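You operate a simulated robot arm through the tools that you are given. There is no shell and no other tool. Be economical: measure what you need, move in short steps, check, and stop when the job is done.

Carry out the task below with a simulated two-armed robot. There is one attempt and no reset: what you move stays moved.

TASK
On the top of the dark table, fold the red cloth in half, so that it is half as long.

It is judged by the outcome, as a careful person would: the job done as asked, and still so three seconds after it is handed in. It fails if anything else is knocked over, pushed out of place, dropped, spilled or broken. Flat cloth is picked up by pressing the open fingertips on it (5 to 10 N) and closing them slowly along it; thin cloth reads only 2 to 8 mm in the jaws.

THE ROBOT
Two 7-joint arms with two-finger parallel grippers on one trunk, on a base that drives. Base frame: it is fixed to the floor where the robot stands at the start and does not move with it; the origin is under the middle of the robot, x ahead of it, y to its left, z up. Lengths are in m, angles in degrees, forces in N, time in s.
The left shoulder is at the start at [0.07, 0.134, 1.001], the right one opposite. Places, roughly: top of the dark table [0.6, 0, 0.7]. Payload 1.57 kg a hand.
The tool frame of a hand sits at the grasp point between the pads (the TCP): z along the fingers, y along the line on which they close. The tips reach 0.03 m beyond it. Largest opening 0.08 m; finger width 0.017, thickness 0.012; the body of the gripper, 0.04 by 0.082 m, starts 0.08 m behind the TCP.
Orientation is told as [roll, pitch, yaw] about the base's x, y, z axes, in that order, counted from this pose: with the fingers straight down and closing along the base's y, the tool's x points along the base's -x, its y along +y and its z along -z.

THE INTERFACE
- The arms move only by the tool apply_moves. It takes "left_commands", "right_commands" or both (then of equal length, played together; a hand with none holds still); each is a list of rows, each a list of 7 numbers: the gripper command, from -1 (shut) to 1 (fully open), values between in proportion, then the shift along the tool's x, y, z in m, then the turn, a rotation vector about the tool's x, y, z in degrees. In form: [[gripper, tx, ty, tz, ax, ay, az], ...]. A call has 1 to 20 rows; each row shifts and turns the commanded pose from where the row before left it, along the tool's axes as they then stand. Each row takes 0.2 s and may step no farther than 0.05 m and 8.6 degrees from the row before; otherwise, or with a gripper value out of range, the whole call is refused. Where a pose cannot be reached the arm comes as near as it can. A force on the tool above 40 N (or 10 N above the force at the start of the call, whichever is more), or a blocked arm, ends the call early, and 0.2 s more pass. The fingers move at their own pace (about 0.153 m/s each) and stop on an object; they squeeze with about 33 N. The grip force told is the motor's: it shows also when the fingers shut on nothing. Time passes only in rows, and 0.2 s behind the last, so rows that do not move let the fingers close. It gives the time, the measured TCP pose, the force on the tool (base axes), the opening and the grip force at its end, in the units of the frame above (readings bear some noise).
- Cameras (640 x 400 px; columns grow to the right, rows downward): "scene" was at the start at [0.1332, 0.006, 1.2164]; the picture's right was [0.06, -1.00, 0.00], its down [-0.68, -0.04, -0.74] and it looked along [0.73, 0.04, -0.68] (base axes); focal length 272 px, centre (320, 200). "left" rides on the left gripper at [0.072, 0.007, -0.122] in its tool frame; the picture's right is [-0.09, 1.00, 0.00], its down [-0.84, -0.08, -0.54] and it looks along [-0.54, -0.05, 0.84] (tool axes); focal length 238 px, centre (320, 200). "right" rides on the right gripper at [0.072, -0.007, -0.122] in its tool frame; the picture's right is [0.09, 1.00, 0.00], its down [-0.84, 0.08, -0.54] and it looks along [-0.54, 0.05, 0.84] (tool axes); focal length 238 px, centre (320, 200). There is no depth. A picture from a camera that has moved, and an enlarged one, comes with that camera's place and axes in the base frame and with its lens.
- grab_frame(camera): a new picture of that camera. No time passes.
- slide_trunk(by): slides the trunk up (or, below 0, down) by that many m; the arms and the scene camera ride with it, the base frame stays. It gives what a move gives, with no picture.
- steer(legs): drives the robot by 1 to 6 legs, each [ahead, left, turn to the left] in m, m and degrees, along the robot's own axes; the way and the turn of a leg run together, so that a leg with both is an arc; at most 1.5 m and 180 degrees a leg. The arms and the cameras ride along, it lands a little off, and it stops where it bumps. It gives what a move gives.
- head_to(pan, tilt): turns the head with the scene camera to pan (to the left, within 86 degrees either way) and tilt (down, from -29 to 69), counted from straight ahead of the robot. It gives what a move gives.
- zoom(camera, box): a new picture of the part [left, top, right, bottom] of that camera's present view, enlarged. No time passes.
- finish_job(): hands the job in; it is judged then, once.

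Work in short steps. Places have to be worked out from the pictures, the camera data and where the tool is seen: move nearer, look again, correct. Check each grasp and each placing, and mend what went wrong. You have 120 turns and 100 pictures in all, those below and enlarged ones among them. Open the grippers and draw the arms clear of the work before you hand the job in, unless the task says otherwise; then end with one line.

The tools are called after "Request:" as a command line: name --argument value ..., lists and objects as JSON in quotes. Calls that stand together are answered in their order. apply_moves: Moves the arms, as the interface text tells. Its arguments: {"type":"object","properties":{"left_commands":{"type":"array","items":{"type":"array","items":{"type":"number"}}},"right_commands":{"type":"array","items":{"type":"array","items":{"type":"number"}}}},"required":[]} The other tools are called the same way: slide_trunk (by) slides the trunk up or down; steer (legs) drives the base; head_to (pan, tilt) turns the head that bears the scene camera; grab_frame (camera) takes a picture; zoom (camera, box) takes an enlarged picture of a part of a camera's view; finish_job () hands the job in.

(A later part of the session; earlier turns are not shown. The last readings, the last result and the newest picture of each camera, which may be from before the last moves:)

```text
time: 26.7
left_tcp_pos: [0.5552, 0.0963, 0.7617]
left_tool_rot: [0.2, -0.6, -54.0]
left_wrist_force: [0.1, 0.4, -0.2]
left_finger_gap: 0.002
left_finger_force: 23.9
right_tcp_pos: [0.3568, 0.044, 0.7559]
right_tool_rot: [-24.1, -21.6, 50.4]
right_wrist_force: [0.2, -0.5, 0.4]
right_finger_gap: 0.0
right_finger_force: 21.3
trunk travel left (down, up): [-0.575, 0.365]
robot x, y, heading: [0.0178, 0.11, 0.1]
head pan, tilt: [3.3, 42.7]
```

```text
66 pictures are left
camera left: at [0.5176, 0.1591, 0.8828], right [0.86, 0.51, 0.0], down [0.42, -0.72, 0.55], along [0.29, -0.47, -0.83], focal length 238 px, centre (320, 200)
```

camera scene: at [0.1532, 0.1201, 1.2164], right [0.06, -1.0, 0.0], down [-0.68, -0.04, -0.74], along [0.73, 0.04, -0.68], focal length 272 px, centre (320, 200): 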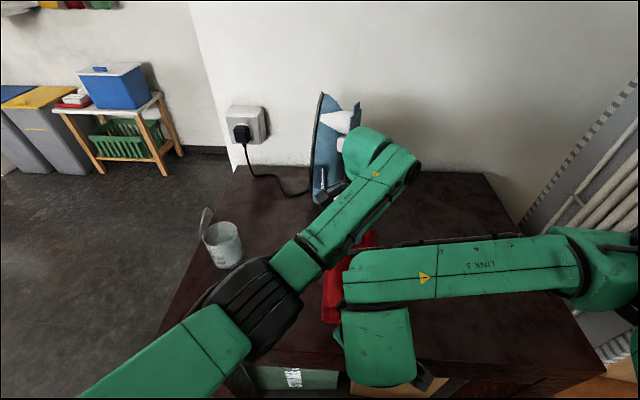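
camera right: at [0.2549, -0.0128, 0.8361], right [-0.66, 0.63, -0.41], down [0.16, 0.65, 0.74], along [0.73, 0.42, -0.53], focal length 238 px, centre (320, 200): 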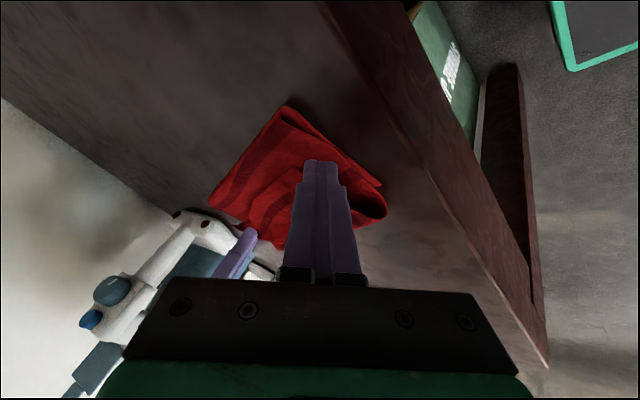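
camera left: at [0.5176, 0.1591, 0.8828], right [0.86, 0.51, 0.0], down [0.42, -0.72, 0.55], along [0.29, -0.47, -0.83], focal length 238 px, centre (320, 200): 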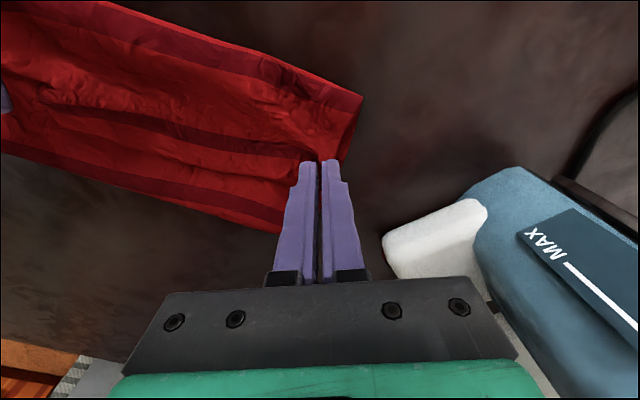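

The right jaws read 0, so the near corner has slipped free, already roughly in place. I set the left corner down, release, raise both hands clear and inspect the whole layout.

Request:
apply_moves --left_commands '[[-1, 0, 0, 0.006, 0, 0, 0], [-0.8, 0, 0, 0, 0, 0, 0], [-0.5, 0, 0, 0, 0, 0, 0], [-0.5, 0, 0, 0, 0, 0, 0], [-0.5, 0, 0, -0.03, 0, 0, 0], [-0.5, 0, 0, -0.04, 0, 0, 0], [-0.5, 0, 0, -0.04, 0, 0, 0], [-0.5, 0, 0, -0.04, 0, 0, 0], [-0.5, 0.04, 0, 0, 0, 0, 0], [-0.5, 0.04, 0, 0, 0, 0, 0], [-0.5, 0.04, 0, 0, 0, 0, 0]]' --right_commands '[[-1, -0.0075, -0.0075, -0.017, 0, 0, 0], [-1, -0.011, -0.011, -0.025, 0, 0, 0], [-1, -0.011, -0.011, -0.025, 0, 0, 0], [-1, -0.011, -0.011, -0.025, 0, 0, 0], [-1, 0.0286, -0.028, 0, 0, 0, 0], [-1, 0.0286, -0.028, 0, 0, 0, 0], [-1, 0.0286, -0.028, 0, 0, 0, 0], [-1, 0.0286, -0.028, 0, 0, 0, 0], [-1, 0.0286, -0.028, 0, 0, 0, 0], [-1, 0.0286, -0.028, 0, 0, 0, 0], [-1, 0, 0, 0, 0, 0, 0]]'

Request:
grab_frame --camera "scene"

Request:
grab_frame --camera "left"

```text
time: 29.1
left_tcp_pos: [0.4836, 0.1934, 0.9042]
left_tool_rot: [-0.1, -0.6, -54.1]
left_wrist_force: [0.5, 1.0, 0.0]
left_finger_gap: 0.0201
left_finger_force: 0.0
right_tcp_pos: [0.3583, -0.0151, 0.8645]
right_tool_rot: [-24.3, -21.9, 50.5]
right_wrist_force: [0.7, 0.8, 1.4]
right_finger_gap: 0.0
right_finger_force: 21.3
right hand out of reach, approached as far as the arm can: row 6, 7, 8, 9, 10
trunk travel left (down, up): [-0.575, 0.365]
robot x, y, heading: [0.0219, 0.118, 0.1]
head pan, tilt: [3.3, 42.7]
```

```text
65 pictures are left
camera scene: at [0.1525, 0.122, 1.2165], right [0.06, -1.0, 0.0], down [-0.68, -0.04, -0.74], along [0.73, 0.04, -0.68], focal length 272 px, centre (320, 200)
```

scene: 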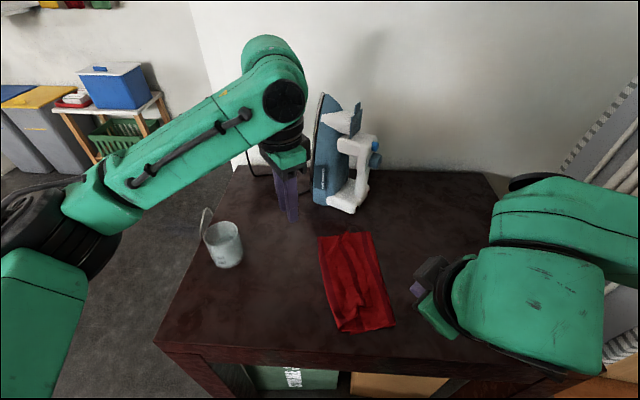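

```text
64 pictures are left
camera left: at [0.4455, 0.2579, 1.0248], right [0.86, 0.51, 0.0], down [0.43, -0.72, 0.55], along [0.28, -0.47, -0.83], focal length 238 px, centre (320, 200)
```

left: 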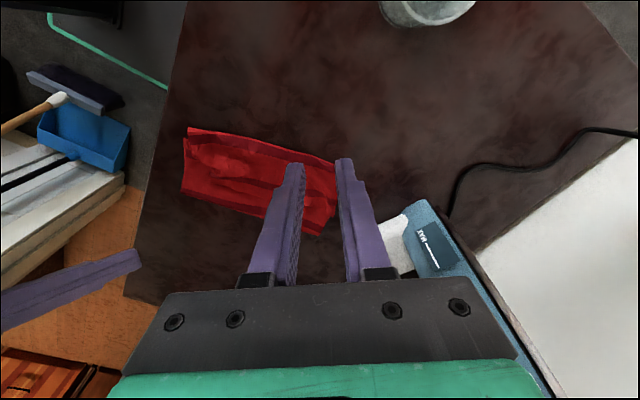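

Everything else still stands. I zoom in on the cloth.

Request:
zoom --camera "scene" --box '[280, 215, 440, 345]'

Request:
zoom --camera "left" --box '[160, 100, 360, 250]'

```text
3.08 times, centred on (360, 280) of scene
camera zoom: at [0.1525, 0.122, 1.2165], right [0.06, -1.0, 0.0], down [-0.68, -0.04, -0.74], along [0.73, 0.04, -0.68], focal length 836 px, centre (197, -46)
```

zoom: 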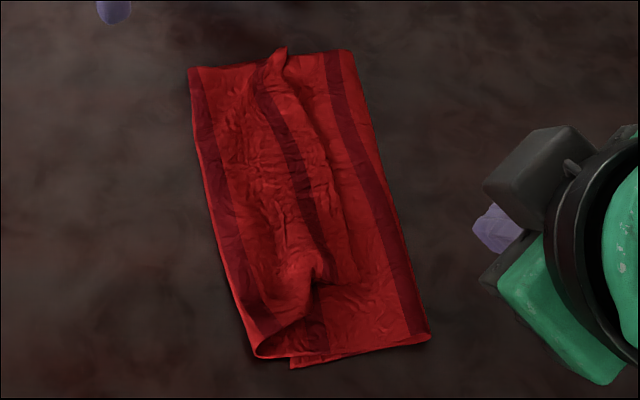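

```text
2.67 times, centred on (260, 175) of left
camera zoom: at [0.4455, 0.2579, 1.0248], right [0.86, 0.51, 0.0], down [0.43, -0.72, 0.55], along [0.28, -0.47, -0.83], focal length 636 px, centre (480, 267)
```

zoom: 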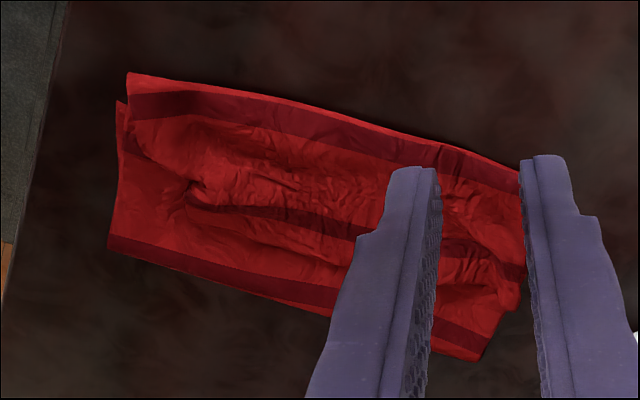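

Request:
zoom --camera "scene" --box '[320, 280, 400, 340]'

Request:
zoom --camera "left" --box '[170, 110, 270, 190]'

```text
6.67 times, centred on (360, 310) of scene
camera zoom: at [0.1525, 0.122, 1.2165], right [0.06, -1.0, 0.0], down [-0.68, -0.04, -0.74], along [0.73, 0.04, -0.68], focal length 1810 px, centre (53, -533)
```

zoom: 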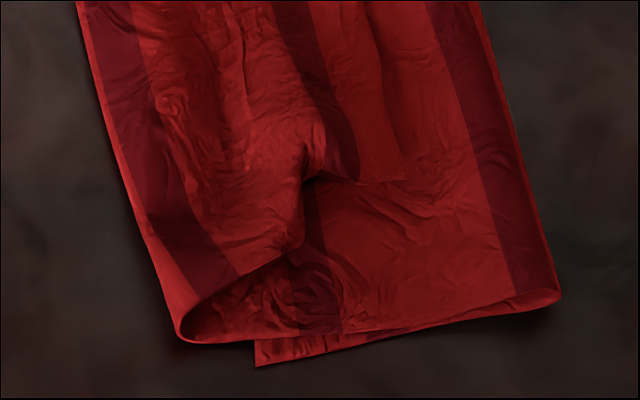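

```text
5.00 times, centred on (220, 150) of left
camera zoom: at [0.4455, 0.2579, 1.0248], right [0.86, 0.51, 0.0], down [0.43, -0.72, 0.55], along [0.28, -0.47, -0.83], focal length 1192 px, centre (820, 450)
```

zoom: 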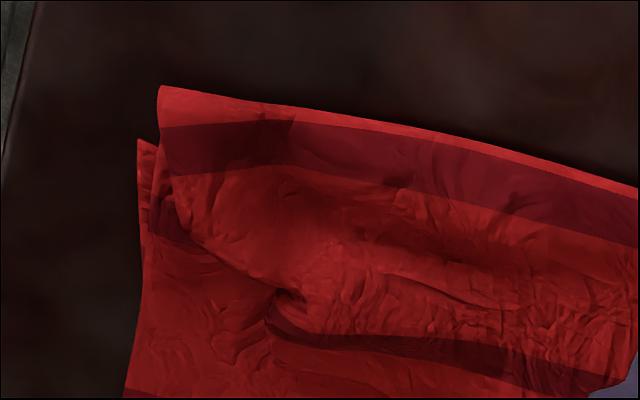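

The cloth is not folded cleanly. While I lowered the hands the slack bulged left, so the upper edge doubled back into a Z. I'll re-grip the top corners, unfold to the right, and refold along a lower path. The left hand goes back to the far corner ridge first.

Request:
apply_moves --left_commands '[[-0.3, -0.041, 0, 0, 0, 0, 0], [-0.3, -0.041, 0, 0, 0, 0, 0], [-0.3, -0.041, 0.001, 0, 0, 0, 0], [-0.3, 0, 0, 0.04, 0, 0, 0], [-0.3, 0, 0, 0.04, 0, 0, 0], [-0.3, 0, 0, 0.04, 0, 0, 0], [-0.3, 0, 0, 0.01, 0, 0, 0], [-0.3, 0, 0, 0, 0, 0, 0]]'

Request:
grab_frame --camera "left"

Request:
grab_frame --camera "right"

```text
time: 30.9
left_tcp_pos: [0.5579, 0.0931, 0.7761]
left_tool_rot: [0.0, -0.6, -54.1]
left_wrist_force: [0.8, 0.3, 0.4]
left_finger_gap: 0.0281
left_finger_force: 0.0
right_tcp_pos: [0.3575, -0.0159, 0.8649]
right_tool_rot: [-24.2, -21.9, 50.5]
right_wrist_force: [0.2, 1.0, -0.8]
right_finger_gap: 0.0
right_finger_force: 20.8
trunk travel left (down, up): [-0.575, 0.365]
robot x, y, heading: [0.0179, 0.1161, -0.2]
head pan, tilt: [3.3, 42.7]
```

```text
59 pictures are left
camera left: at [0.5199, 0.1566, 0.8959], right [0.86, 0.51, 0.0], down [0.43, -0.72, 0.55], along [0.28, -0.47, -0.83], focal length 238 px, centre (320, 200)
```

left: 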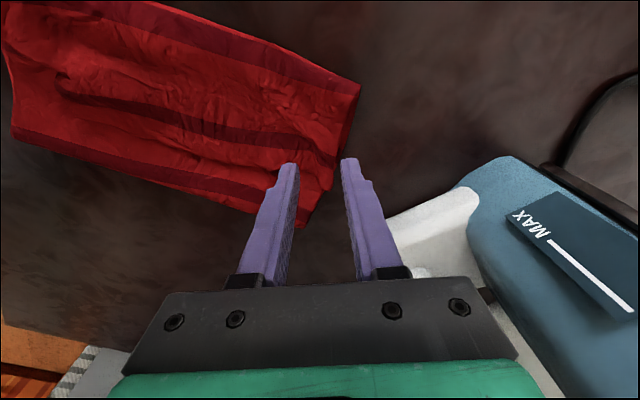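

```text
58 pictures are left
camera right: at [0.2559, -0.0725, 0.9444], right [-0.66, 0.63, -0.41], down [0.16, 0.65, 0.74], along [0.74, 0.42, -0.53], focal length 238 px, centre (320, 200)
```

right: 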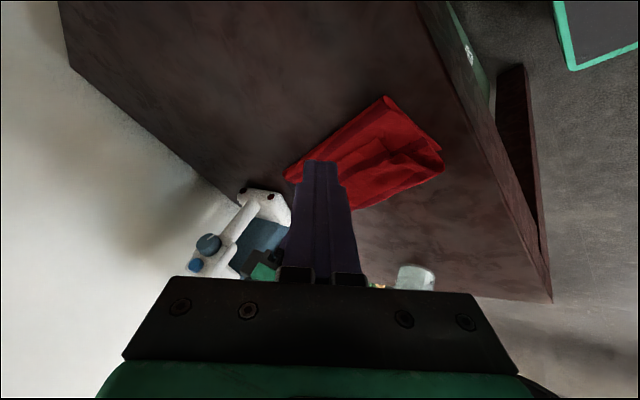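

Request:
apply_moves --left_commands '[[-0.3, 0, 0, 0.01, 0, 0, 0], [-0.3, 0, 0, 0.006, 0, 0, 0], [-0.3, 0, 0, 0.003, 0, 0, 0], [-0.3, 0, 0, 0, 0, 0, 0]]'

Request:
zoom --camera "left" --box '[220, 80, 400, 240]'

```text
time: 31.9
left_tcp_pos: [0.5571, 0.0924, 0.7561]
left_tool_rot: [0.0, -0.6, -54.1]
left_wrist_force: [0.0, -0.3, 0.9]
left_finger_gap: 0.0278
left_finger_force: 0.1
right_tcp_pos: [0.3587, -0.0167, 0.8655]
right_tool_rot: [-24.2, -21.9, 50.4]
right_wrist_force: [0.0, -0.4, -0.6]
right_finger_gap: 0.0
right_finger_force: 21.5
trunk travel left (down, up): [-0.575, 0.365]
robot x, y, heading: [0.0188, 0.1149, 0.0]
head pan, tilt: [3.3, 42.7]
```

```text
2.50 times, centred on (310, 160) of left
camera zoom: at [0.5196, 0.1561, 0.877], right [0.86, 0.51, 0.0], down [0.43, -0.72, 0.55], along [0.28, -0.47, -0.83], focal length 596 px, centre (345, 300)
```

zoom: 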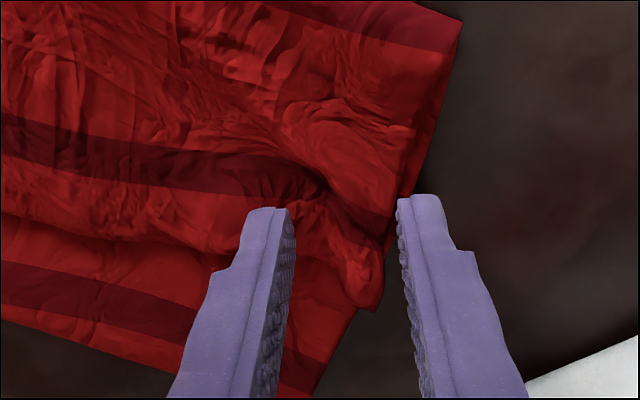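

The ridge stands between the fingers. I close on it and lift, then drive right to pull the cloth back open.

Request:
apply_moves --left_commands '[[-0.4, 0, 0, 0.002, 0, 0, 0], [-0.6, 0, 0, 0, 0, 0, 0], [-0.8, 0, 0, 0, 0, 0, 0], [-1, 0, 0, 0, 0, 0, 0], [-1, 0, 0, 0, 0, 0, 0], [-1, 0, 0, -0.03, 0, 0, 0], [-1, 0, 0, -0.03, 0, 0, 0], [-1, 0, 0, 0, 0, 0, 0]]'

Request:
steer --legs '[[0, -0.13, 0]]'

Request:
grab_frame --camera "left"

Request:
grab_frame --camera "scene"

```text
time: 33.7
left_tcp_pos: [0.5581, 0.0925, 0.8142]
left_tool_rot: [-0.1, -0.6, -54.1]
left_wrist_force: [0.1, -0.4, -0.8]
left_finger_gap: 0.0025
left_finger_force: 24.1
right_tcp_pos: [0.3583, -0.0157, 0.8645]
right_tool_rot: [-24.1, -21.9, 50.5]
right_wrist_force: [-0.1, -0.6, -0.5]
right_finger_gap: 0.0
right_finger_force: 21.4
trunk travel left (down, up): [-0.575, 0.365]
robot x, y, heading: [0.0215, 0.112, -0.1]
head pan, tilt: [3.3, 42.7]
```

```text
time: 35.0
left_tcp_pos: [0.5564, -0.0369, 0.8138]
left_tool_rot: [0.1, -0.5, -54.1]
left_wrist_force: [-0.5, -0.2, -0.3]
left_finger_gap: 0.0027
left_finger_force: 24.0
right_tcp_pos: [0.3582, -0.1456, 0.8642]
right_tool_rot: [-24.1, -21.9, 50.4]
right_wrist_force: [-0.4, -1.7, 0.5]
right_finger_gap: 0.0001
right_finger_force: 21.4
trunk travel left (down, up): [-0.575, 0.365]
robot x, y, heading: [0.0212, -0.0171, -0.1]
head pan, tilt: [3.3, 42.7]
```

```text
56 pictures are left
camera left: at [0.5199, 0.0258, 0.9348], right [0.86, 0.51, 0.0], down [0.42, -0.72, 0.55], along [0.28, -0.47, -0.84], focal length 238 px, centre (320, 200)
```

left: 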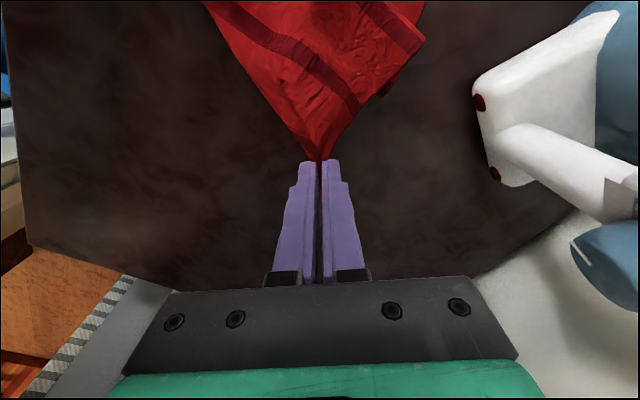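

```text
55 pictures are left
camera scene: at [0.1532, -0.0098, 1.2164], right [0.06, -1.0, 0.0], down [-0.68, -0.04, -0.74], along [0.73, 0.04, -0.68], focal length 272 px, centre (320, 200)
```

scene: 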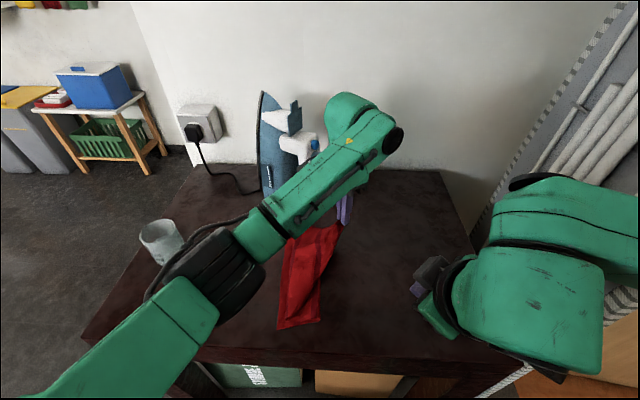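

Unfolding has started. I continue right and then lower the far corner at low height, keeping an eye on the near part.

Request:
steer --legs '[[0, -0.13, 0]]'

Request:
apply_moves --left_commands '[[-1, 0, 0, 0.02, 0, 0, 0], [-1, 0, 0, 0.02, 0, 0, 0], [-1, 0, 0, 0.012, 0, 0, 0], [-1, 0, 0, 0, 0, 0, 0]]'

Request:
grab_frame --camera "scene"

Request:
grab_frame --camera "right"

```text
time: 36.3
left_tcp_pos: [0.5581, -0.167, 0.8138]
left_tool_rot: [0.0, -0.5, -54.0]
left_wrist_force: [0.3, 0.1, 0.2]
left_finger_gap: 0.0027
left_finger_force: 24.4
right_tcp_pos: [0.3585, -0.2762, 0.8657]
right_tool_rot: [-24.2, -21.9, 50.4]
right_wrist_force: [0.0, 0.0, 0.4]
right_finger_gap: 0.0001
right_finger_force: 21.8
trunk travel left (down, up): [-0.575, 0.365]
robot x, y, heading: [0.0204, -0.1489, -0.1]
head pan, tilt: [3.3, 42.7]
```

```text
time: 37.3
left_tcp_pos: [0.5578, -0.167, 0.762]
left_tool_rot: [0.0, -0.7, -54.0]
left_wrist_force: [-0.5, -0.2, 0.3]
left_finger_gap: 0.0025
left_finger_force: 24.0
right_tcp_pos: [0.3574, -0.275, 0.8648]
right_tool_rot: [-24.2, -21.9, 50.3]
right_wrist_force: [0.1, -0.1, -0.3]
right_finger_gap: 0.0
right_finger_force: 21.3
trunk travel left (down, up): [-0.575, 0.365]
robot x, y, heading: [0.0209, -0.1467, -0.0]
head pan, tilt: [3.3, 42.7]
```

```text
54 pictures are left
camera scene: at [0.153, -0.1389, 1.2164], right [0.06, -1.0, 0.0], down [-0.68, -0.04, -0.74], along [0.73, 0.04, -0.68], focal length 272 px, centre (320, 200)
```

scene: 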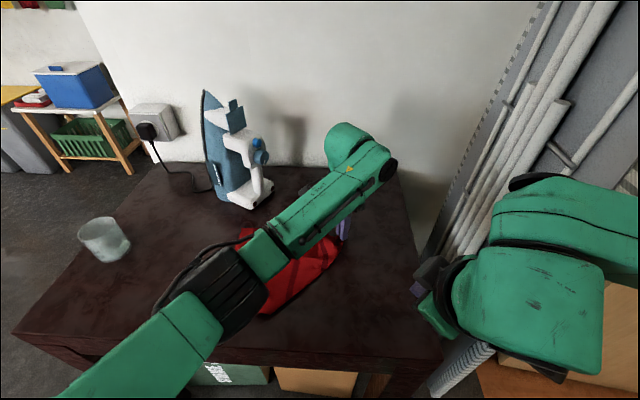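

```text
53 pictures are left
camera right: at [0.2553, -0.3314, 0.9444], right [-0.66, 0.63, -0.41], down [0.16, 0.65, 0.74], along [0.74, 0.42, -0.53], focal length 238 px, centre (320, 200)
```

right: 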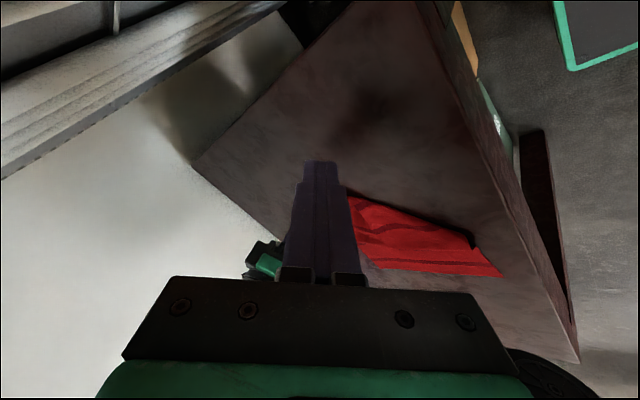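

I set the far corner down, release, and lift the left hand away to see the state of the cloth.

Request:
apply_moves --left_commands '[[-1, 0, 0, 0.004, 0, 0, 0], [-0.7, 0, 0, 0, 0, 0, 0], [-0.4, 0, 0, 0, 0, 0, 0], [-0.2, 0, 0, 0, 0, 0, 0], [-0.2, 0, 0, -0.03, 0, 0, 0], [-0.2, 0, 0, -0.045, 0, 0, 0], [-0.2, 0, 0, -0.045, 0, 0, 0], [-0.2, 0.04, 0.028, -0.01, 0, 0, 0], [-0.2, 0.04, 0.028, 0, 0, 0, 0], [-0.2, 0.04, 0.028, 0, 0, 0, 0], [-0.2, 0.04, 0.0, 0, 0, 0, 0], [-0.2, 0.04, 0.0, 0, 0, 0, 0], [-0.2, 0.04, 0.0, 0, 0, 0, 0]]'

Request:
grab_frame --camera "scene"

```text
time: 40.1
left_tcp_pos: [0.483, 0.0792, 0.8865]
left_tool_rot: [0.0, -0.6, -54.1]
left_wrist_force: [-1.6, 0.6, 0.5]
left_finger_gap: 0.0318
left_finger_force: 0.0
right_tcp_pos: [0.358, -0.2734, 0.8659]
right_tool_rot: [-24.3, -21.9, 50.3]
right_wrist_force: [-0.1, 0.6, 1.1]
right_finger_gap: 0.0
right_finger_force: 21.3
trunk travel left (down, up): [-0.575, 0.365]
robot x, y, heading: [0.0219, -0.1489, -0.2]
head pan, tilt: [3.3, 42.7]
```

```text
52 pictures are left
camera scene: at [0.1519, -0.1374, 1.2165], right [0.06, -1.0, 0.0], down [-0.68, -0.04, -0.74], along [0.73, 0.04, -0.68], focal length 272 px, centre (320, 200)
```

scene: 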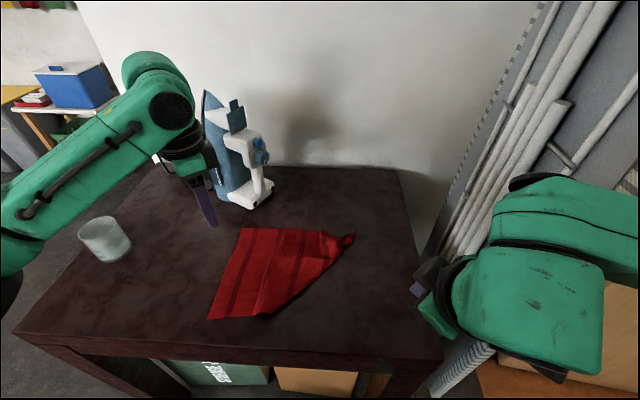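

Request:
zoom --camera "scene" --box '[190, 215, 370, 335]'

```text
3.33 times, centred on (280, 275) of scene
camera zoom: at [0.1519, -0.1374, 1.2165], right [0.06, -1.0, 0.0], down [-0.68, -0.04, -0.74], along [0.73, 0.04, -0.68], focal length 905 px, centre (453, -50)
```

zoom: 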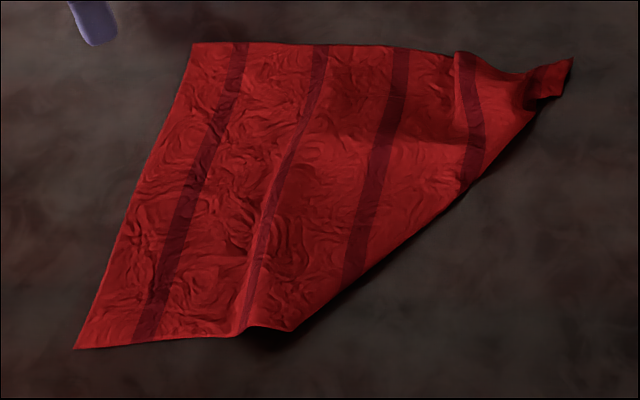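

The near-right corner is tucked under along a diagonal crease that runs from about (0.37, −0.04) to (0.55, −0.17). I bring the right hand, upright again, over the middle of that crease to lift it so the flap drops out.

Request:
apply_moves --right_commands '[[-0.3, 0, 0, 0, -5.75, 5.56, 0], [-0.3, 0, 0, 0, -5.75, 5.56, 0], [-0.3, 0, 0, 0, -5.75, 5.56, 0], [-0.3, 0, 0, 0, -5.75, 5.56, 0], [-0.3, -0.034, 0.0083, 0, 0, 0, 0], [-0.3, -0.034, 0.0083, 0, 0, 0, 0], [-0.3, -0.034, 0.0083, 0, 0, 0, 0], [-0.3, -0.034, 0.0083, 0, 0, 0, 0], [-0.3, -0.034, 0.0083, 0, 0, 0, 0], [-0.3, -0.034, 0.0083, 0, 0, 0, 0], [-0.3, 0, 0, 0.04, 0, 0, 0], [-0.3, 0, 0, 0.04, 0, 0, 0], [-0.3, 0, 0, 0, 0, 0, 0]]' --left_commands '[[-0.2, 0.022, 0.015, 0, 0, 0, 0], [-0.2, 0.022, 0.015, 0, 0, 0, 0], [-0.2, 0.022, 0.015, 0, 0, 0, 0], [-0.2, 0, 0, 0, 0, 0, 0], [-0.2, 0, 0, 0, 0, 0, 0], [-0.2, 0, 0, 0, 0, 0, 0], [-0.2, 0, 0, 0, 0, 0, 0], [-0.2, 0, 0, 0, 0, 0, 0], [-0.2, 0, 0, 0, 0, 0, 0], [-0.2, 0, 0, 0, 0, 0, 0], [-0.2, 0, 0, 0, 0, 0, 0], [-0.2, 0, 0, 0, 0, 0, 0], [-0.2, 0, 0, 0, 0, 0, 0]]'

Request:
grab_frame --camera "right"

```text
time: 42.9
left_tcp_pos: [0.4822, 0.1578, 0.8841]
left_tool_rot: [0.0, -0.7, -54.2]
left_wrist_force: [-0.4, 0.5, 0.3]
left_finger_gap: 0.0319
left_finger_force: 0.0
right_tcp_pos: [0.4649, -0.0944, 0.7863]
right_tool_rot: [0.0, -0.2, 45.7]
right_wrist_force: [0.0, 0.3, 0.5]
right_finger_gap: 0.028
right_finger_force: 0.0
trunk travel left (down, up): [-0.575, 0.365]
robot x, y, heading: [0.0167, -0.1467, -0.0]
head pan, tilt: [3.3, 42.7]
```

```text
50 pictures are left
camera right: at [0.4195, -0.1506, 0.9075], right [-0.78, 0.63, 0.0], down [0.53, 0.65, 0.55], along [0.34, 0.42, -0.84], focal length 238 px, centre (320, 200)
```

right: 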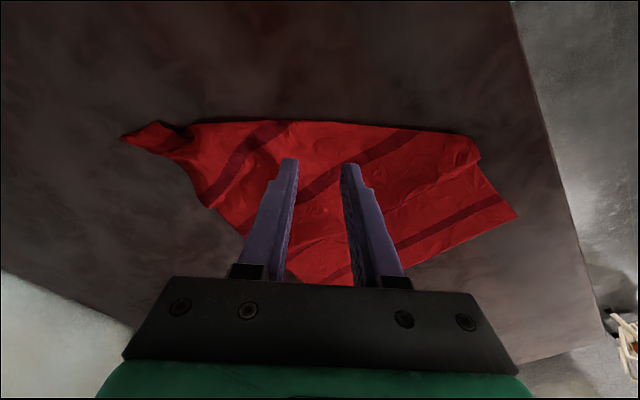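

The crease lies about 2.3 cm outside the jaws, so I move 1.3 cm outward and lower onto it.

Request:
apply_moves --right_commands '[[-0.3, 0.013, 0, 0.01, 0, 0, 0], [-0.3, 0, 0, 0.014, 0, 0, 0], [-0.3, 0, 0, 0.004, 0, 0, 0], [-0.3, 0, 0, 0.003, 0, 0, 0], [-0.3, 0, 0, 0.002, 0, 0, 0], [-0.3, 0, 0, 0, 0, 0, 0]]'

```text
time: 44.3
left_tcp_pos: [0.4818, 0.1579, 0.8848]
left_tool_rot: [0.1, -0.7, -54.1]
left_wrist_force: [-0.4, 0.0, -0.3]
left_finger_gap: 0.0323
left_finger_force: 0.1
right_tcp_pos: [0.4562, -0.1041, 0.7527]
right_tool_rot: [0.1, -0.3, 45.7]
right_wrist_force: [-0.1, -0.3, -0.5]
right_finger_gap: 0.0282
right_finger_force: 0.0
trunk travel left (down, up): [-0.575, 0.365]
robot x, y, heading: [0.0184, -0.1484, -0.1]
head pan, tilt: [3.3, 42.7]
```

Request:
apply_moves --right_commands '[[-0.3, 0, 0, 0.002, 0, 0, 0], [-0.3, 0, 0, 0.0015, 0, 0, 0], [-0.3, 0, 0, 0, 0, 0, 0]]'

```text
time: 45.1
left_tcp_pos: [0.4802, 0.1577, 0.8855]
left_tool_rot: [0.1, -0.8, -54.1]
left_wrist_force: [-0.7, -1.1, -0.1]
left_finger_gap: 0.0316
left_finger_force: 0.1
right_tcp_pos: [0.456, -0.103, 0.7521]
right_tool_rot: [0.0, -0.5, 45.7]
right_wrist_force: [4.5, -2.7, 21.7]
right_finger_gap: 0.0282
right_finger_force: 0.2
trunk travel left (down, up): [-0.575, 0.365]
robot x, y, heading: [0.0191, -0.1432, 0.2]
head pan, tilt: [3.3, 42.7]
```

The press is a little too hard, so I ease 1.5 mm, close slowly, and then lift 17 cm so the flap can drop out.

Request:
apply_moves --right_commands '[[-0.3, 0, 0, -0.0012, 0, 0, 0], [-0.45, 0, 0, 0, 0, 0, 0], [-0.6, 0, 0, 0, 0, 0, 0], [-0.75, 0, 0, 0, 0, 0, 0], [-0.9, 0, 0, 0, 0, 0, 0], [-1, 0, 0, 0, 0, 0, 0], [-1, 0, 0, 0, 0, 0, 0], [-1, 0, 0, -0.02, 0, 0, 0], [-1, 0, 0, -0.03, 0, 0, 0], [-1, 0, 0, 0, 0, 0, 0]]'

Request:
grab_frame --camera "right"

Request:
grab_frame --camera "scene"

```text
time: 47.3
left_tcp_pos: [0.482, 0.158, 0.8836]
left_tool_rot: [0.0, -0.5, -54.1]
left_wrist_force: [0.4, -0.5, -0.3]
left_finger_gap: 0.0319
left_finger_force: 0.1
right_tcp_pos: [0.4568, -0.1034, 0.7995]
right_tool_rot: [0.1, -0.2, 45.8]
right_wrist_force: [0.1, 0.2, -0.8]
right_finger_gap: 0.0019
right_finger_force: 23.6
trunk travel left (down, up): [-0.575, 0.365]
robot x, y, heading: [0.0218, -0.1451, 0.0]
head pan, tilt: [3.3, 42.7]
```

```text
49 pictures are left
camera right: at [0.4117, -0.16, 0.9225], right [-0.78, 0.63, 0.0], down [0.53, 0.65, 0.55], along [0.34, 0.42, -0.84], focal length 238 px, centre (320, 200)
```

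right: 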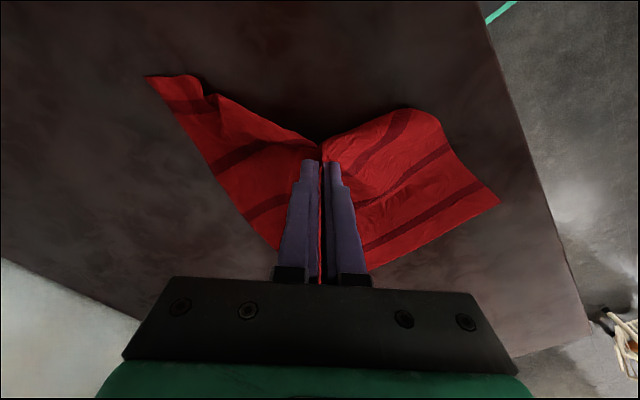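

```text
48 pictures are left
camera scene: at [0.1537, -0.1387, 1.2163], right [0.06, -1.0, 0.0], down [-0.68, -0.04, -0.73], along [0.73, 0.04, -0.68], focal length 272 px, centre (320, 200)
```

scene: 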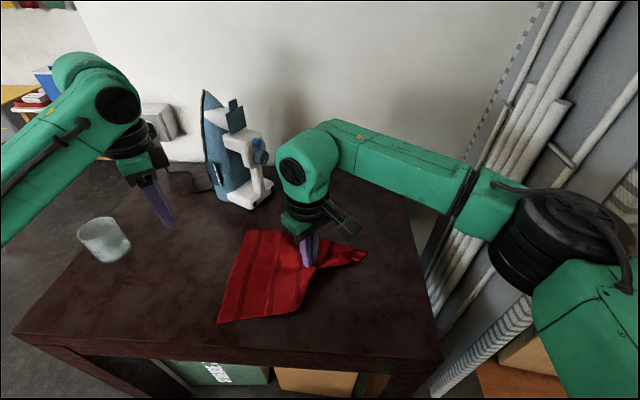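

Held. I lift further to free the flap.

Request:
apply_moves --right_commands '[[-1, 0, 0, -0.035, 0, 0, 0], [-1, 0, 0, -0.035, 0, 0, 0], [-1, 0, 0, -0.035, 0, 0, 0], [-1, 0, 0, -0.02, 0, 0, 0], [-1, 0, 0, 0, 0, 0, 0], [-1, 0, 0, 0, 0, 0, 0]]'

Request:
grab_frame --camera "right"

Request:
grab_frame --camera "scene"

```text
time: 48.7
left_tcp_pos: [0.482, 0.1584, 0.8842]
left_tool_rot: [0.0, -0.6, -54.1]
left_wrist_force: [-0.3, -0.5, 0.9]
left_finger_gap: 0.0319
left_finger_force: 0.1
right_tcp_pos: [0.4558, -0.1038, 0.925]
right_tool_rot: [0.0, -0.3, 45.8]
right_wrist_force: [-1.6, 0.3, 0.5]
right_finger_gap: 0.0016
right_finger_force: 23.4
trunk travel left (down, up): [-0.575, 0.365]
robot x, y, heading: [0.0229, -0.1466, -0.4]
head pan, tilt: [3.3, 42.7]
```

```text
47 pictures are left
camera right: at [0.4107, -0.1604, 1.048], right [-0.78, 0.63, 0.0], down [0.53, 0.65, 0.55], along [0.34, 0.42, -0.84], focal length 238 px, centre (320, 200)
```

right: 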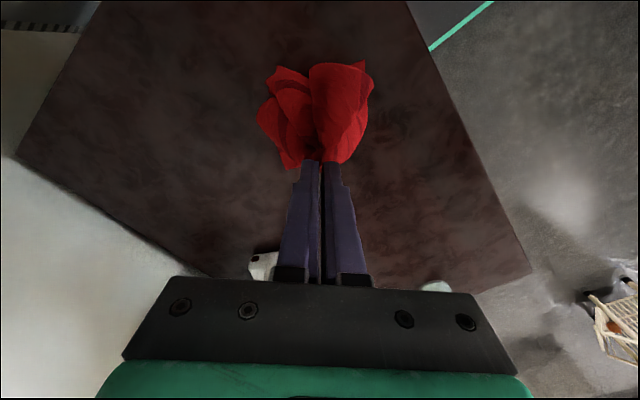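

```text
46 pictures are left
camera scene: at [0.153, -0.1386, 1.2164], right [0.06, -1.0, 0.0], down [-0.68, -0.04, -0.74], along [0.73, 0.04, -0.68], focal length 272 px, centre (320, 200)
```

scene: 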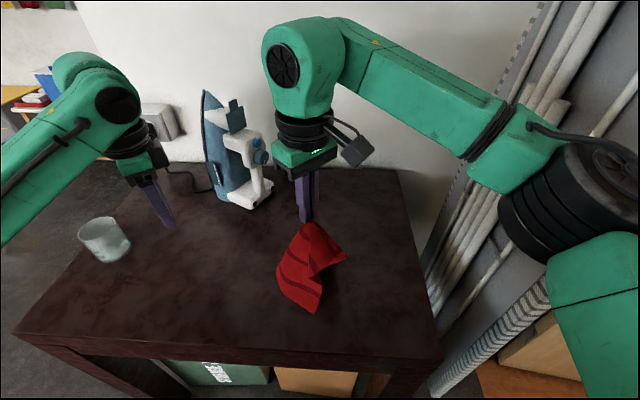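

The whole cloth now hangs from the right hand. I look closely to identify the corners.

Request:
zoom --camera "scene" --box '[240, 200, 380, 330]'

Request:
grab_frame --camera "left"

```text
3.08 times, centred on (310, 265) of scene
camera zoom: at [0.153, -0.1386, 1.2164], right [0.06, -1.0, 0.0], down [-0.68, -0.04, -0.74], along [0.73, 0.04, -0.68], focal length 836 px, centre (351, 0)
```

zoom: 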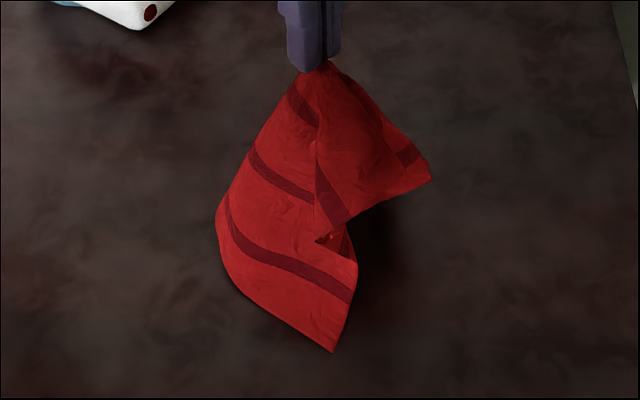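

```text
44 pictures are left
camera left: at [0.4444, 0.2216, 1.0056], right [0.86, 0.51, 0.0], down [0.43, -0.72, 0.55], along [0.28, -0.47, -0.83], focal length 238 px, centre (320, 200)
```

left: 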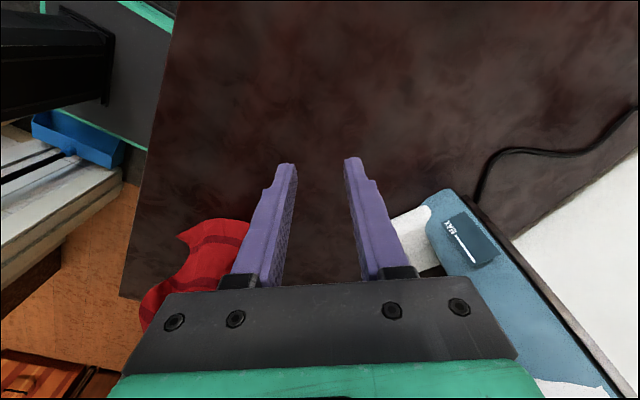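

The left short edge touches the table toward me and to the left. I lower the hand while moving it away to the far right, so the cloth lays out behind it.

Request:
apply_moves --right_commands '[[-1, 0.0013, -0.0159, 0.0194, 0, 0, 0], [-1, 0.0013, -0.0159, 0.0194, 0, 0, 0], [-1, 0.0013, -0.0159, 0.0194, 0, 0, 0], [-1, 0.0013, -0.0159, 0.0194, 0, 0, 0], [-1, 0.0013, -0.0159, 0.0194, 0, 0, 0], [-1, 0.0013, -0.0159, 0.0194, 0, 0, 0], [-1, 0.0013, -0.0159, 0.0194, 0, 0, 0], [-1, 0.0013, -0.0159, 0.0194, 0, 0, 0], [-1, 0, 0, 0, 0, 0, 0]]'

Request:
grab_frame --camera "scene"

Request:
grab_frame --camera "right"

```text
time: 50.7
left_tcp_pos: [0.4824, 0.1573, 0.8846]
left_tool_rot: [0.0, -0.5, -54.1]
left_wrist_force: [0.6, 0.5, -0.5]
left_finger_gap: 0.0319
left_finger_force: 0.0
right_tcp_pos: [0.4812, -0.1324, 0.8761]
right_tool_rot: [0.1, -0.3, 45.7]
right_wrist_force: [0.4, 0.0, 0.0]
right_finger_gap: 0.0018
right_finger_force: 23.6
right hand out of reach, approached as far as the arm can: row 3, 4, 5, 6, 7, 8
trunk travel left (down, up): [-0.575, 0.365]
robot x, y, heading: [0.0203, -0.1444, -0.3]
head pan, tilt: [3.3, 42.7]
```

```text
43 pictures are left
camera scene: at [0.1531, -0.1386, 1.2164], right [0.06, -1.0, 0.0], down [-0.68, -0.04, -0.74], along [0.73, 0.04, -0.68], focal length 272 px, centre (320, 200)
```

scene: 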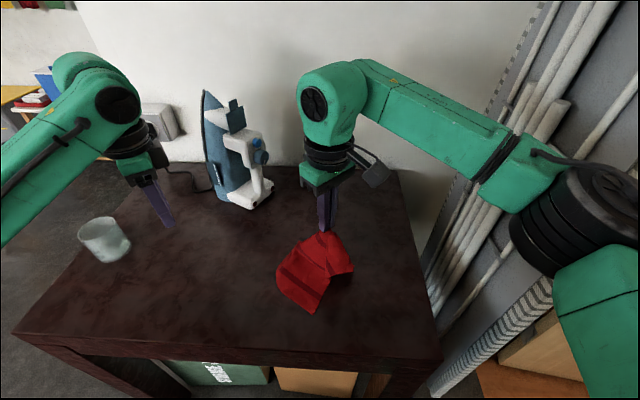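

```text
42 pictures are left
camera right: at [0.4366, -0.1897, 0.9993], right [-0.78, 0.63, 0.0], down [0.53, 0.65, 0.55], along [0.34, 0.42, -0.84], focal length 238 px, centre (320, 200)
```

right: 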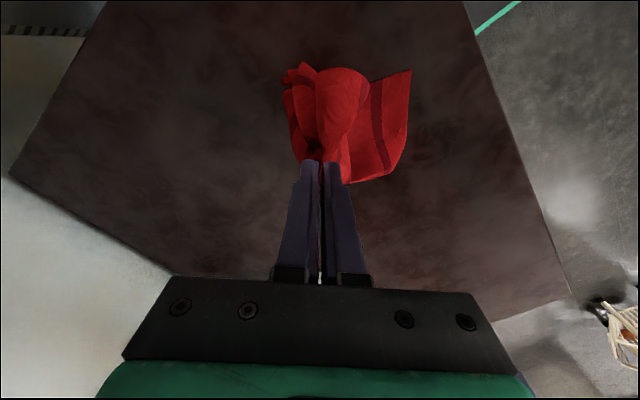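

The yaw limits the right arm here. I turn it back toward yaw 10° and repeat the lay-out motion.

Request:
apply_moves --right_commands '[[-1, 0, 0, 0, 0, 0, 7.2], [-1, 0, 0, 0, 0, 0, 7.2], [-1, 0, 0, 0, 0, 0, 7.2], [-1, 0, 0, 0, 0, 0, 7.2], [-1, 0, 0, 0, 0, 0, 7.2], [-1, -0.0077, -0.0129, 0.0177, 0, 0, 0], [-1, -0.0077, -0.0129, 0.0177, 0, 0, 0], [-1, -0.0077, -0.0129, 0.0177, 0, 0, 0], [-1, -0.0077, -0.0129, 0.0177, 0, 0, 0], [-1, -0.0077, -0.0129, 0.0177, 0, 0, 0], [-1, -0.0077, -0.0129, 0.0177, 0, 0, 0], [-1, 0, 0, 0, 0, 0, 0]]'

Request:
grab_frame --camera "scene"

Request:
grab_frame --camera "right"

```text
time: 53.3
left_tcp_pos: [0.4813, 0.1583, 0.8851]
left_tool_rot: [0.0, -0.7, -54.2]
left_wrist_force: [0.3, -0.1, -0.1]
left_finger_gap: 0.032
left_finger_force: 0.1
right_tcp_pos: [0.5418, -0.2013, 0.7705]
right_tool_rot: [0.2, -0.1, 9.7]
right_wrist_force: [-0.1, 0.0, 0.9]
right_finger_gap: 0.002
right_finger_force: 23.3
trunk travel left (down, up): [-0.575, 0.365]
robot x, y, heading: [0.0225, -0.1475, -0.1]
head pan, tilt: [3.3, 42.7]
```

```text
41 pictures are left
camera scene: at [0.1528, -0.1384, 1.2164], right [0.06, -1.0, 0.0], down [-0.68, -0.04, -0.74], along [0.73, 0.04, -0.68], focal length 272 px, centre (320, 200)
```

scene: 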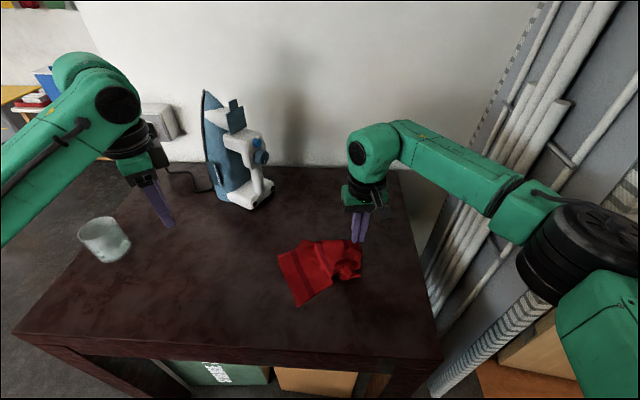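

```text
40 pictures are left
camera right: at [0.472, -0.2204, 0.893], right [-0.26, 0.97, 0.0], down [0.81, 0.22, 0.55], along [0.53, 0.14, -0.84], focal length 238 px, centre (320, 200)
```

right: 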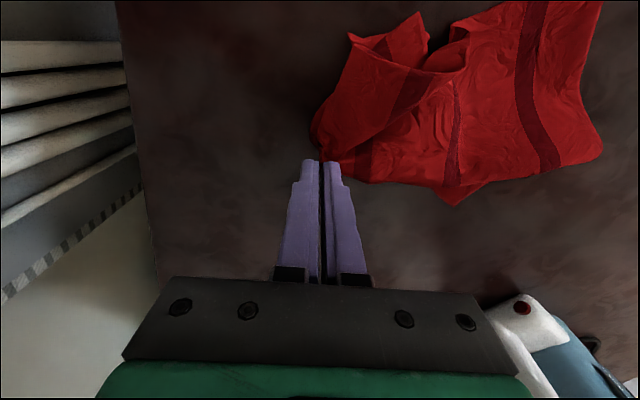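

Request:
zoom --camera "scene" --box '[265, 220, 385, 320]'

Request:
zoom --camera "right" --box '[290, 0, 620, 220]'

```text
4.00 times, centred on (325, 270) of scene
camera zoom: at [0.1528, -0.1384, 1.2164], right [0.06, -1.0, 0.0], down [-0.68, -0.04, -0.74], along [0.73, 0.04, -0.68], focal length 1086 px, centre (300, -80)
```

zoom: 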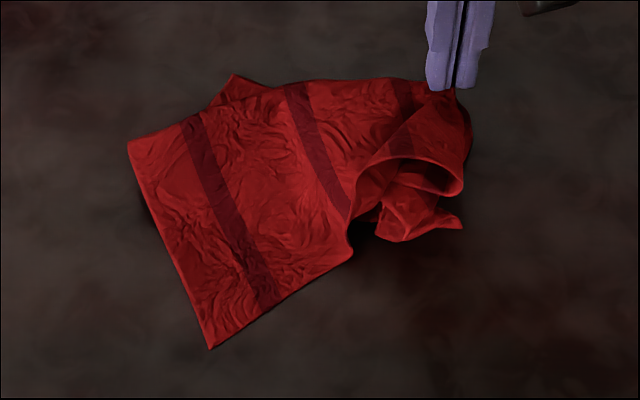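

```text
1.82 times, centred on (455, 110) of right
camera zoom: at [0.472, -0.2204, 0.893], right [-0.26, 0.97, 0.0], down [0.81, 0.22, 0.55], along [0.53, 0.14, -0.84], focal length 433 px, centre (74, 364)
```

zoom: 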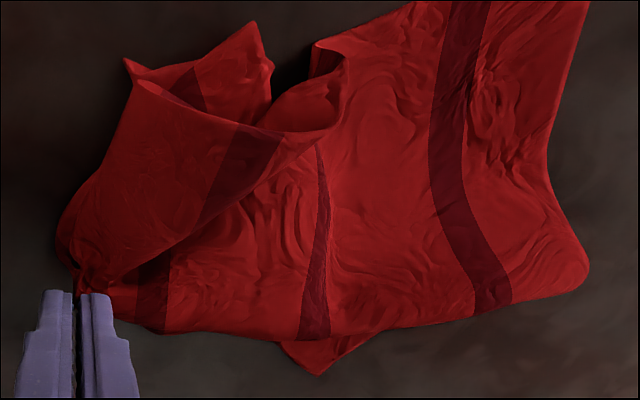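

I release with the right hand and back it off. Then the left hand goes over the clearly visible free corner at about (0.386, −0.084).

Request:
apply_moves --right_commands '[[-1, 0, 0, 0.01, 0, 0, 0], [-0.5, 0, 0, 0, 0, 0, 0], [0, 0, 0, 0, 0, 0, 0], [0, 0, 0, 0, 0, 0, 0], [0, 0, 0, -0.04, 0, 0, 0], [0, 0, 0, -0.04, 0, 0, 0], [0, 0, 0, -0.04, 0, 0, 0], [0, 0, -0.03, -0.02, 0, 0, 0], [0, 0.02, -0.03, 0, 0, 0, 0], [0, 0.03, -0.03, 0, 0, 0, 0]]' --left_commands '[[-0.3, 0, 0, 0, 0, 0, -8.6], [-0.3, 0, 0, 0, 0, 0, -8.6], [-0.3, 0, 0, 0, 0, 0, -8.6], [-0.3, 0, 0, 0, 0, 0, -8.6], [-0.3, 0, 0, 0, 0, 0, -8.6], [-0.3, 0.005, -0.049, 0, 0, 0, 0], [-0.3, 0.005, -0.049, 0, 0, 0, 0], [-0.3, 0.005, -0.049, 0, 0, 0, 0], [-0.3, 0.005, -0.049, 0.03, 0, 0, 0], [-0.3, 0.005, -0.049, 0.03, 0, 0, 0]]'

Request:
grab_frame --camera "left"

Request:
grab_frame --camera "right"

```text
refused: row 9 steps farther than a row can; nothing moved
```

```text
37 pictures are left
camera left: at [0.4442, 0.2218, 1.0056], right [0.86, 0.51, 0.0], down [0.42, -0.72, 0.55], along [0.28, -0.47, -0.83], focal length 238 px, centre (320, 200)
```

left: 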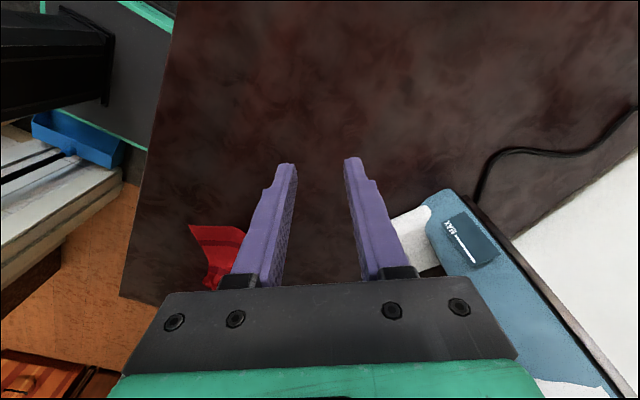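

```text
36 pictures are left
camera right: at [0.472, -0.2204, 0.893], right [-0.26, 0.97, 0.0], down [0.81, 0.22, 0.55], along [0.53, 0.14, -0.84], focal length 238 px, centre (320, 200)
```

right: 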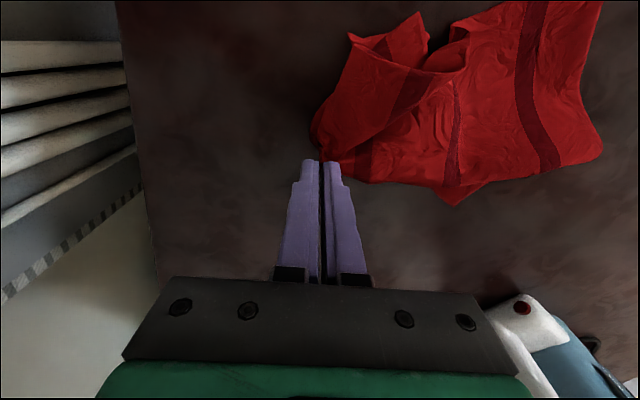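

The call was refused because of one step length. I resend it with smaller steps.

Request:
apply_moves --right_commands '[[-1, 0, 0, 0.01, 0, 0, 0], [-0.5, 0, 0, 0, 0, 0, 0], [0, 0, 0, 0, 0, 0, 0], [0, 0, 0, 0, 0, 0, 0], [0, 0, 0, -0.04, 0, 0, 0], [0, 0, 0, -0.04, 0, 0, 0], [0, 0, 0, -0.04, 0, 0, 0], [0, 0, -0.03, -0.02, 0, 0, 0], [0, 0.02, -0.03, 0, 0, 0, 0], [0, 0.03, -0.03, 0, 0, 0, 0], [0, 0, 0, 0, 0, 0, 0], [0, 0, 0, 0, 0, 0, 0], [0, 0, 0, 0, 0, 0, 0]]' --left_commands '[[-0.3, 0, 0, 0, 0, 0, -8.5], [-0.3, 0, 0, 0, 0, 0, -8.5], [-0.3, 0, 0, 0, 0, 0, -8.5], [-0.3, 0, 0, 0, 0, 0, -8.5], [-0.3, 0, 0, 0, 0, 0, -8.5], [-0.3, 0.004, -0.0425, 0, 0, 0, 0], [-0.3, 0.004, -0.0425, 0, 0, 0, 0], [-0.3, 0.004, -0.0425, 0, 0, 0, 0], [-0.3, 0.004, -0.0425, 0, 0, 0, 0], [-0.3, 0.004, -0.0425, 0, 0, 0, 0], [-0.3, 0.004, -0.0425, 0, 0, 0, 0], [-0.3, 0, 0, 0.04, 0, 0, 0], [-0.3, 0, 0, 0.04, 0, 0, 0]]'

Request:
grab_frame --camera "left"

```text
time: 56.1
left_tcp_pos: [0.4071, -0.0847, 0.8065]
left_tool_rot: [-0.7, -0.5, -11.7]
left_wrist_force: [0.2, 0.0, -0.5]
left_finger_gap: 0.0281
left_finger_force: 0.1
right_tcp_pos: [0.5075, -0.2971, 0.8997]
right_tool_rot: [0.1, -0.2, 9.8]
right_wrist_force: [-0.3, 0.1, -0.3]
right_finger_gap: 0.0398
right_finger_force: 0.0
trunk travel left (down, up): [-0.575, 0.365]
robot x, y, heading: [0.0203, -0.1421, 0.2]
head pan, tilt: [3.3, 42.7]
```

```text
35 pictures are left
camera left: at [0.3372, -0.0617, 0.9273], right [0.29, 0.96, -0.01], down [0.8, -0.24, 0.55], along [0.52, -0.17, -0.84], focal length 238 px, centre (320, 200)
```

left: 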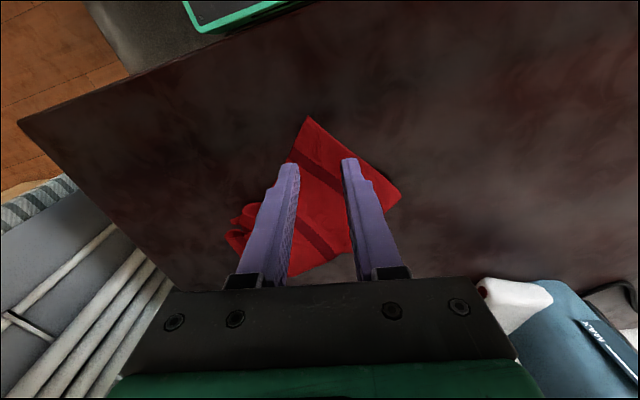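

The corner is at (0.382, −0.09), well placed. I lower onto it.

Request:
apply_moves --left_commands '[[-0.3, 0.002, -0.005, 0.03, 0, 0, 0], [-0.3, 0, 0, 0.018, 0, 0, 0], [-0.3, 0, 0, 0.004, 0, 0, 0], [-0.3, 0, 0, 0.002, 0, 0, 0], [-0.3, 0, 0, 0, 0, 0, 0]]'

```text
time: 57.3
left_tcp_pos: [0.4053, -0.0903, 0.7517]
left_tool_rot: [-0.5, -0.4, -11.6]
left_wrist_force: [0.2, 0.1, 0.4]
left_finger_gap: 0.0281
left_finger_force: 0.1
right_tcp_pos: [0.5083, -0.2964, 0.9009]
right_tool_rot: [0.0, -0.2, 9.8]
right_wrist_force: [-0.2, -0.5, 0.1]
right_finger_gap: 0.0399
right_finger_force: 0.1
trunk travel left (down, up): [-0.575, 0.365]
robot x, y, heading: [0.0205, -0.1459, -0.3]
head pan, tilt: [3.3, 42.7]
```

Request:
apply_moves --left_commands '[[-0.3, 0, 0, 0.002, 0, 0, 0], [-0.3, 0, 0, 0.0005, 0, 0, 0], [-0.3, 0, 0, 0, 0, 0, 0]]'

```text
time: 58.1
left_tcp_pos: [0.4043, -0.0928, 0.7511]
left_tool_rot: [-0.6, -0.7, -11.6]
left_wrist_force: [-0.4, -2.0, 17.8]
left_finger_gap: 0.0246
left_finger_force: 0.0
right_tcp_pos: [0.5058, -0.2979, 0.9007]
right_tool_rot: [-0.1, -0.3, 9.7]
right_wrist_force: [0.1, 0.0, 0.3]
right_finger_gap: 0.0399
right_finger_force: 0.0
trunk travel left (down, up): [-0.575, 0.365]
robot x, y, heading: [0.0204, -0.1429, -0.2]
head pan, tilt: [3.3, 42.7]
```

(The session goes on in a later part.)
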